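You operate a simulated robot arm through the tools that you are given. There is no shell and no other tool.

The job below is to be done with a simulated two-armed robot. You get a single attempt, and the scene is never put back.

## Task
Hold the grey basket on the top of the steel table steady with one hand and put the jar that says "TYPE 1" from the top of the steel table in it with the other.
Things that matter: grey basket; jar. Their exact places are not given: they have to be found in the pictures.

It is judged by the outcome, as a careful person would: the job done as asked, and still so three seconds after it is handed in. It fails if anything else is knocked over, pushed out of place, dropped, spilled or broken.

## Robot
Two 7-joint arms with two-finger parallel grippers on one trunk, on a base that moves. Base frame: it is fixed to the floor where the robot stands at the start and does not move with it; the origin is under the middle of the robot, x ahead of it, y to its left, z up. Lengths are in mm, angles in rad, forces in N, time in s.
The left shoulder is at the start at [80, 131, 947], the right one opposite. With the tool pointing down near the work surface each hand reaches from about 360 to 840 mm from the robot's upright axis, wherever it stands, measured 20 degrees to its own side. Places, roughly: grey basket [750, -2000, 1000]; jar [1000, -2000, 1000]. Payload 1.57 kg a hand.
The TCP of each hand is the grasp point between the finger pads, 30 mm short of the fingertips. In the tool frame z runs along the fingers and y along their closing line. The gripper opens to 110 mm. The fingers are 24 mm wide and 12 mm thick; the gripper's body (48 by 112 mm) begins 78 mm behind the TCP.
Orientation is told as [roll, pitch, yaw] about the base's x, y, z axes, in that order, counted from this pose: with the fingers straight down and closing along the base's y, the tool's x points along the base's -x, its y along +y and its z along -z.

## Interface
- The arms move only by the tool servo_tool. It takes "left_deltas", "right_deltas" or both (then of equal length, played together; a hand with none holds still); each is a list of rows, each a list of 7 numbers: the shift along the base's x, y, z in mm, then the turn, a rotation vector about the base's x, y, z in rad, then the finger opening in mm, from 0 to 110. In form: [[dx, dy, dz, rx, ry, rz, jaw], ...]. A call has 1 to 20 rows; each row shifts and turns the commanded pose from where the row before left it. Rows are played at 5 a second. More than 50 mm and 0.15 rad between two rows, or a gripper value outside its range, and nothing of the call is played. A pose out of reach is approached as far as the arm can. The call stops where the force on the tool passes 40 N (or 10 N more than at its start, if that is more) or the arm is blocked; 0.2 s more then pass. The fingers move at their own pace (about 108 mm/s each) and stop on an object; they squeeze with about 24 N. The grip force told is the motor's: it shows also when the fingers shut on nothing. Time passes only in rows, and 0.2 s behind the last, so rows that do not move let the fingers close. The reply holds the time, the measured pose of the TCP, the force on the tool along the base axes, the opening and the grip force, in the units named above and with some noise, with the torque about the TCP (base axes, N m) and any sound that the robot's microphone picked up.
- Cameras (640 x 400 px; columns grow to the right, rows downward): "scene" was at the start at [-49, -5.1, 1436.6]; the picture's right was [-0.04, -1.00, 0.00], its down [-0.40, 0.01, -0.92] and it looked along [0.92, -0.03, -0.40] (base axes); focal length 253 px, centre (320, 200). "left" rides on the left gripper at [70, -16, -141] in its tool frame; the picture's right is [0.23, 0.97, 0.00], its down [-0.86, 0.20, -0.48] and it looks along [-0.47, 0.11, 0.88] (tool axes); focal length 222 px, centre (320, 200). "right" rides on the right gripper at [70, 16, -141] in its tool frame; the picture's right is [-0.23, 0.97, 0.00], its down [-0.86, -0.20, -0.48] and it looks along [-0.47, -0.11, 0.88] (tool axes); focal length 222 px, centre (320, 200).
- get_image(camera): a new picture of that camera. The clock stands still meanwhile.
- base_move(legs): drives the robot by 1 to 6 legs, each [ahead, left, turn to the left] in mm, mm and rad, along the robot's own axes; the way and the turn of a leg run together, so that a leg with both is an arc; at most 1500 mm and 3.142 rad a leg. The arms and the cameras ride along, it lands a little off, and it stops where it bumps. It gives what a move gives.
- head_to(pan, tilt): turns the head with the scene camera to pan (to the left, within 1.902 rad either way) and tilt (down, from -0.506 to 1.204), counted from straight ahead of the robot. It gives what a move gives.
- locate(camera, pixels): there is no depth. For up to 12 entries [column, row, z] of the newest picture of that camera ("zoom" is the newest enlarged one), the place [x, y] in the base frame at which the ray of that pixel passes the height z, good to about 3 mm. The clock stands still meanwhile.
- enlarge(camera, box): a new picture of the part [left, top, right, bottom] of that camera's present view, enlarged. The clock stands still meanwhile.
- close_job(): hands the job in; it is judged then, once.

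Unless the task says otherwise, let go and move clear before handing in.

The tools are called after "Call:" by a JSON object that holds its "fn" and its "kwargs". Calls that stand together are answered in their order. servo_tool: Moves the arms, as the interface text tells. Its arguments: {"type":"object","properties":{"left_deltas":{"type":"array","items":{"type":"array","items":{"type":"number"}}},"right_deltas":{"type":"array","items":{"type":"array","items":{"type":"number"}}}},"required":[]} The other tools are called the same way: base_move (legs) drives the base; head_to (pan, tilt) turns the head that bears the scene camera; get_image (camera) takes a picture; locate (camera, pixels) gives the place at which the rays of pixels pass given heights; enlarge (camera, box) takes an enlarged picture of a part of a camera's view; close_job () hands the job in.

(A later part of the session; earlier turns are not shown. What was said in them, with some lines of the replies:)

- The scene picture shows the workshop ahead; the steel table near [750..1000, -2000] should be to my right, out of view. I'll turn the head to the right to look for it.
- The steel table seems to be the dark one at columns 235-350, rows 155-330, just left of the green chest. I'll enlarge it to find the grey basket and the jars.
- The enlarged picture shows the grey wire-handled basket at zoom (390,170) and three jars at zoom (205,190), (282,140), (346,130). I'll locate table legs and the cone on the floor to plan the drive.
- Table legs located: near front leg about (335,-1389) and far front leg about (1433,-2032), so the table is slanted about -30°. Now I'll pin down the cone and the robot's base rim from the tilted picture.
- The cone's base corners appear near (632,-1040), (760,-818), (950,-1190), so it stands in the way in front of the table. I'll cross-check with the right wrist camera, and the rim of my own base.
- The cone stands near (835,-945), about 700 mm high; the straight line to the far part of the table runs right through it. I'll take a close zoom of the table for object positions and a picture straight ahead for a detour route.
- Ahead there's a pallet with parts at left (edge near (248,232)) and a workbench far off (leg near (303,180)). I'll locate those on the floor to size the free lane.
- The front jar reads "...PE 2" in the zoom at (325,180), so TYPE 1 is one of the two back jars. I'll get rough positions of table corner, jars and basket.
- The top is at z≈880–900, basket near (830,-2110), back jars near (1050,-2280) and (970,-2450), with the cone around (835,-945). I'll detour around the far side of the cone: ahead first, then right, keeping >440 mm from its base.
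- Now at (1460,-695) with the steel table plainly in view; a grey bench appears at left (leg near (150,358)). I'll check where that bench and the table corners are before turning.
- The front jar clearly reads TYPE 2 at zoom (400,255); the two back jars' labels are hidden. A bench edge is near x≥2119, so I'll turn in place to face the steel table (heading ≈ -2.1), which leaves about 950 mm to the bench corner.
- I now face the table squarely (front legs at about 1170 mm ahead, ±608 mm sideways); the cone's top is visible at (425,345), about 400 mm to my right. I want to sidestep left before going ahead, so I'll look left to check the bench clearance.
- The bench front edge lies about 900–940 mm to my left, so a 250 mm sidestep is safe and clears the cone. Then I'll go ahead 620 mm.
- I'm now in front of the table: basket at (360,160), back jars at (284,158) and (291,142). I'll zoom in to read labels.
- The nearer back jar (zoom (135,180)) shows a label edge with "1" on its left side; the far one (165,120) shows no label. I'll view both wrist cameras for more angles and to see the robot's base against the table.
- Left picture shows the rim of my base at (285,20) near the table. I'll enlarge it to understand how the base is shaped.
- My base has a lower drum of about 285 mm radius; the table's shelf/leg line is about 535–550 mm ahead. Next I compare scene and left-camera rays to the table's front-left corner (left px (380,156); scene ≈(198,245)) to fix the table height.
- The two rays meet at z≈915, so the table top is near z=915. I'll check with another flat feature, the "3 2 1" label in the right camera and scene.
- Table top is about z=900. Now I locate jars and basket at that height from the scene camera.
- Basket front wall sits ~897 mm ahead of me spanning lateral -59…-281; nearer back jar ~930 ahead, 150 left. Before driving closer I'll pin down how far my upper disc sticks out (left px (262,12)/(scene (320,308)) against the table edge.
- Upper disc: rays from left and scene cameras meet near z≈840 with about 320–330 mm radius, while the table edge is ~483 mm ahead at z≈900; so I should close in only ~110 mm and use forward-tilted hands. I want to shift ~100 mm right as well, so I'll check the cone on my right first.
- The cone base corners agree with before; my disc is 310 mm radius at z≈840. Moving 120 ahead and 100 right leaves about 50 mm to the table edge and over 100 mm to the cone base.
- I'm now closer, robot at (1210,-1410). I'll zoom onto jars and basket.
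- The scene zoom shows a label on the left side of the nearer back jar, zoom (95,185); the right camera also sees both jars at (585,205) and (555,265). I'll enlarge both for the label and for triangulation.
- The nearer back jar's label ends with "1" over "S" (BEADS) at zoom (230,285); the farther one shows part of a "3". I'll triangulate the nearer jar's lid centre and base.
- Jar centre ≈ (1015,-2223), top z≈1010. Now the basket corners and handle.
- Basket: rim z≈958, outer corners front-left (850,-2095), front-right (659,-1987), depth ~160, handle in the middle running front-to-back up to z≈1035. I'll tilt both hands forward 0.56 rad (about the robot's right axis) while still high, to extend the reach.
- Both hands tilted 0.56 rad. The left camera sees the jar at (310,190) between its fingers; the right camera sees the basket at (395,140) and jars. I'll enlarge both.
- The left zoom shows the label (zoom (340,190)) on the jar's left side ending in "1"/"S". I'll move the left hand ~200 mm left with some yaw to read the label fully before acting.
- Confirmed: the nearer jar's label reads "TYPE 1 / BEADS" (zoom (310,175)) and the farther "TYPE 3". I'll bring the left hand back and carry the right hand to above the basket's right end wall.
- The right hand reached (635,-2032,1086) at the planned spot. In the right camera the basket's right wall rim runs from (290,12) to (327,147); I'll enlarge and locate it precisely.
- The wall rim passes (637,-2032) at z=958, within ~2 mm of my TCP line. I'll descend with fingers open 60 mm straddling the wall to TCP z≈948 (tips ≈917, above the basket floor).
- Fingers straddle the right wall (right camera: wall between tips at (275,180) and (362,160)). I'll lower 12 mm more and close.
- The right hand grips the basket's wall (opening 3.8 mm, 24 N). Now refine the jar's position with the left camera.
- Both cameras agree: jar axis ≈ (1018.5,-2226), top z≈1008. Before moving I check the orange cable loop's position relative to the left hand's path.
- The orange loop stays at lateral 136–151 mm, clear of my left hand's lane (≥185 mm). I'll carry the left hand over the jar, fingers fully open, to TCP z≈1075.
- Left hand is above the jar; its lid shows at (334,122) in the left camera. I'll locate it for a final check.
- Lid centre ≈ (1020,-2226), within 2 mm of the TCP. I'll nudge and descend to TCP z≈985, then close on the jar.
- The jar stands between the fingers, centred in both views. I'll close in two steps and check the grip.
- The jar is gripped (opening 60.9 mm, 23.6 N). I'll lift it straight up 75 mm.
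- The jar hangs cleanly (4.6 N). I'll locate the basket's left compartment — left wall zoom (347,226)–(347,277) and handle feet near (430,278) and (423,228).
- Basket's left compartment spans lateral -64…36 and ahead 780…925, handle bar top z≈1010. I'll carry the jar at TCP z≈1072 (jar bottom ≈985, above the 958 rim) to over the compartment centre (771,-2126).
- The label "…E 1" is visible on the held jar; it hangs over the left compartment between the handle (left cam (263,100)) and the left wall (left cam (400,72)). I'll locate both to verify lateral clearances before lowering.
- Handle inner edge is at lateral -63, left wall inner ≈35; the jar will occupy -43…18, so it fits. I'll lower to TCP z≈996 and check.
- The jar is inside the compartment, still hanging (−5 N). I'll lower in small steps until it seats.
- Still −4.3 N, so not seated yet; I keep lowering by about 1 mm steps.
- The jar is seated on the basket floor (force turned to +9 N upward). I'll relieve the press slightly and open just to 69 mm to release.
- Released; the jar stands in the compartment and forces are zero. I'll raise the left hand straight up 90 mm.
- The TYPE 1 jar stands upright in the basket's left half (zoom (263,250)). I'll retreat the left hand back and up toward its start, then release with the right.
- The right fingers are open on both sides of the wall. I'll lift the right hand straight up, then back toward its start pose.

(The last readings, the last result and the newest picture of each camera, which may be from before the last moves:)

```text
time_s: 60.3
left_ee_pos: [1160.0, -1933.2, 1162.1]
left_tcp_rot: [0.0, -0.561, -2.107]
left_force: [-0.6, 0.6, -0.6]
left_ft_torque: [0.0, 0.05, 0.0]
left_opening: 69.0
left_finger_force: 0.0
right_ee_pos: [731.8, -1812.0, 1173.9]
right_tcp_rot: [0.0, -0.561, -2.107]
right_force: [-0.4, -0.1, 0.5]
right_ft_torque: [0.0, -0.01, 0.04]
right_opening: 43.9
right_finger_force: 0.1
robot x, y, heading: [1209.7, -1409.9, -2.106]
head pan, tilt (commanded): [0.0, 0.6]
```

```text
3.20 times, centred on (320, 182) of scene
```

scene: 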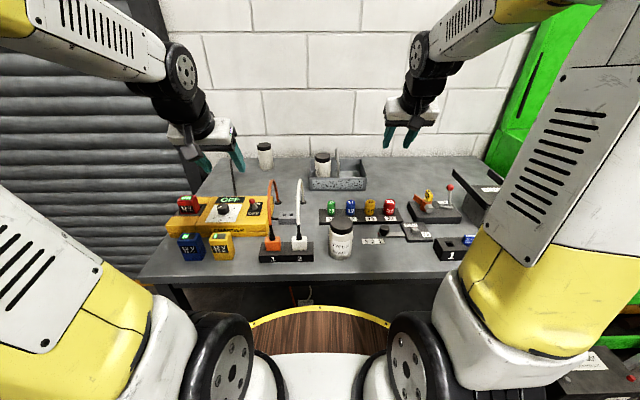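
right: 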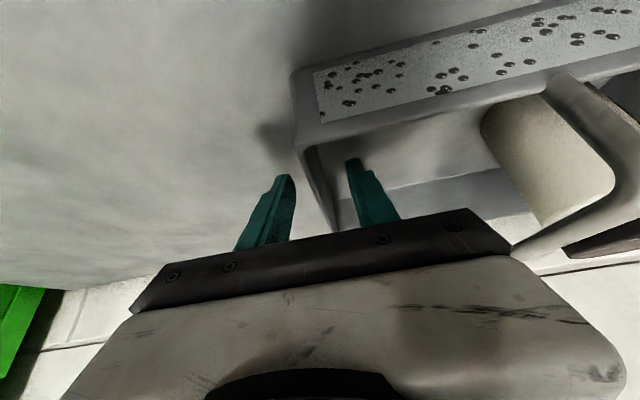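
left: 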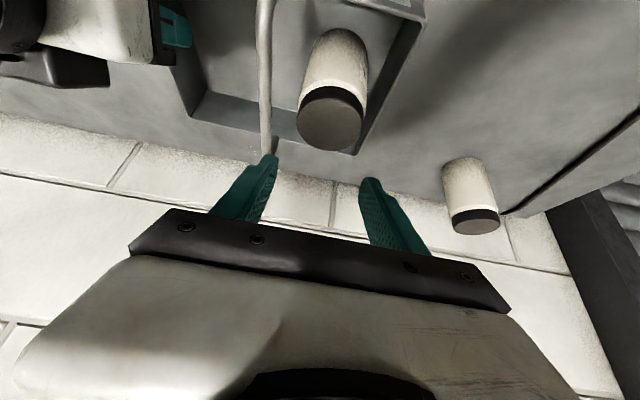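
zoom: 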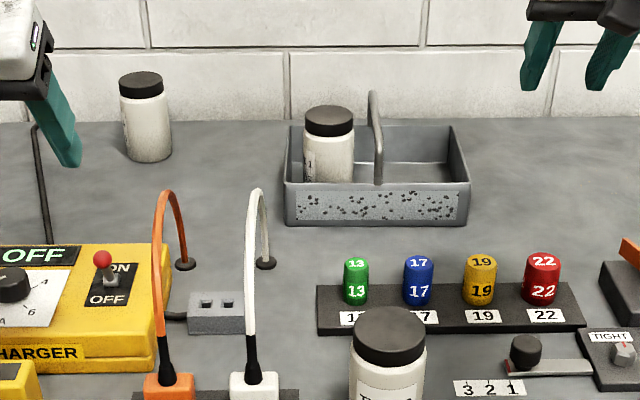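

The zoom shows the TYPE 1 jar upright in the grey basket at (328,150), the basket in place, TYPE 2 and TYPE 3 jars and everything else undisturbed, and both hands clear. I'll hand in the job.

Call:
{"fn": "close_job", "kwargs": {}}

```text
The job is handed in.
```

The TYPE 1 jar is standing upright in the left half of the grey basket, and I've handed the job in; no verdict has come back yet.

- **Which jar:** I read all three labels before picking. The jar nearest the front of the table is TYPE 2 and the far back one is TYPE 3. The nearer of the two back jars is TYPE 1.
- **How it was done:** The right hand held the basket by its right wall while the left hand lifted the jar over the side. The left hand lowered the jar until it rested on the basket floor, then let go.
- **How it was left:** Both hands are clear. In the last picture the basket, the other two jars and the rest of the table look as they did before. I drove around the traffic cone with clearance but did not photograph it again afterwards.
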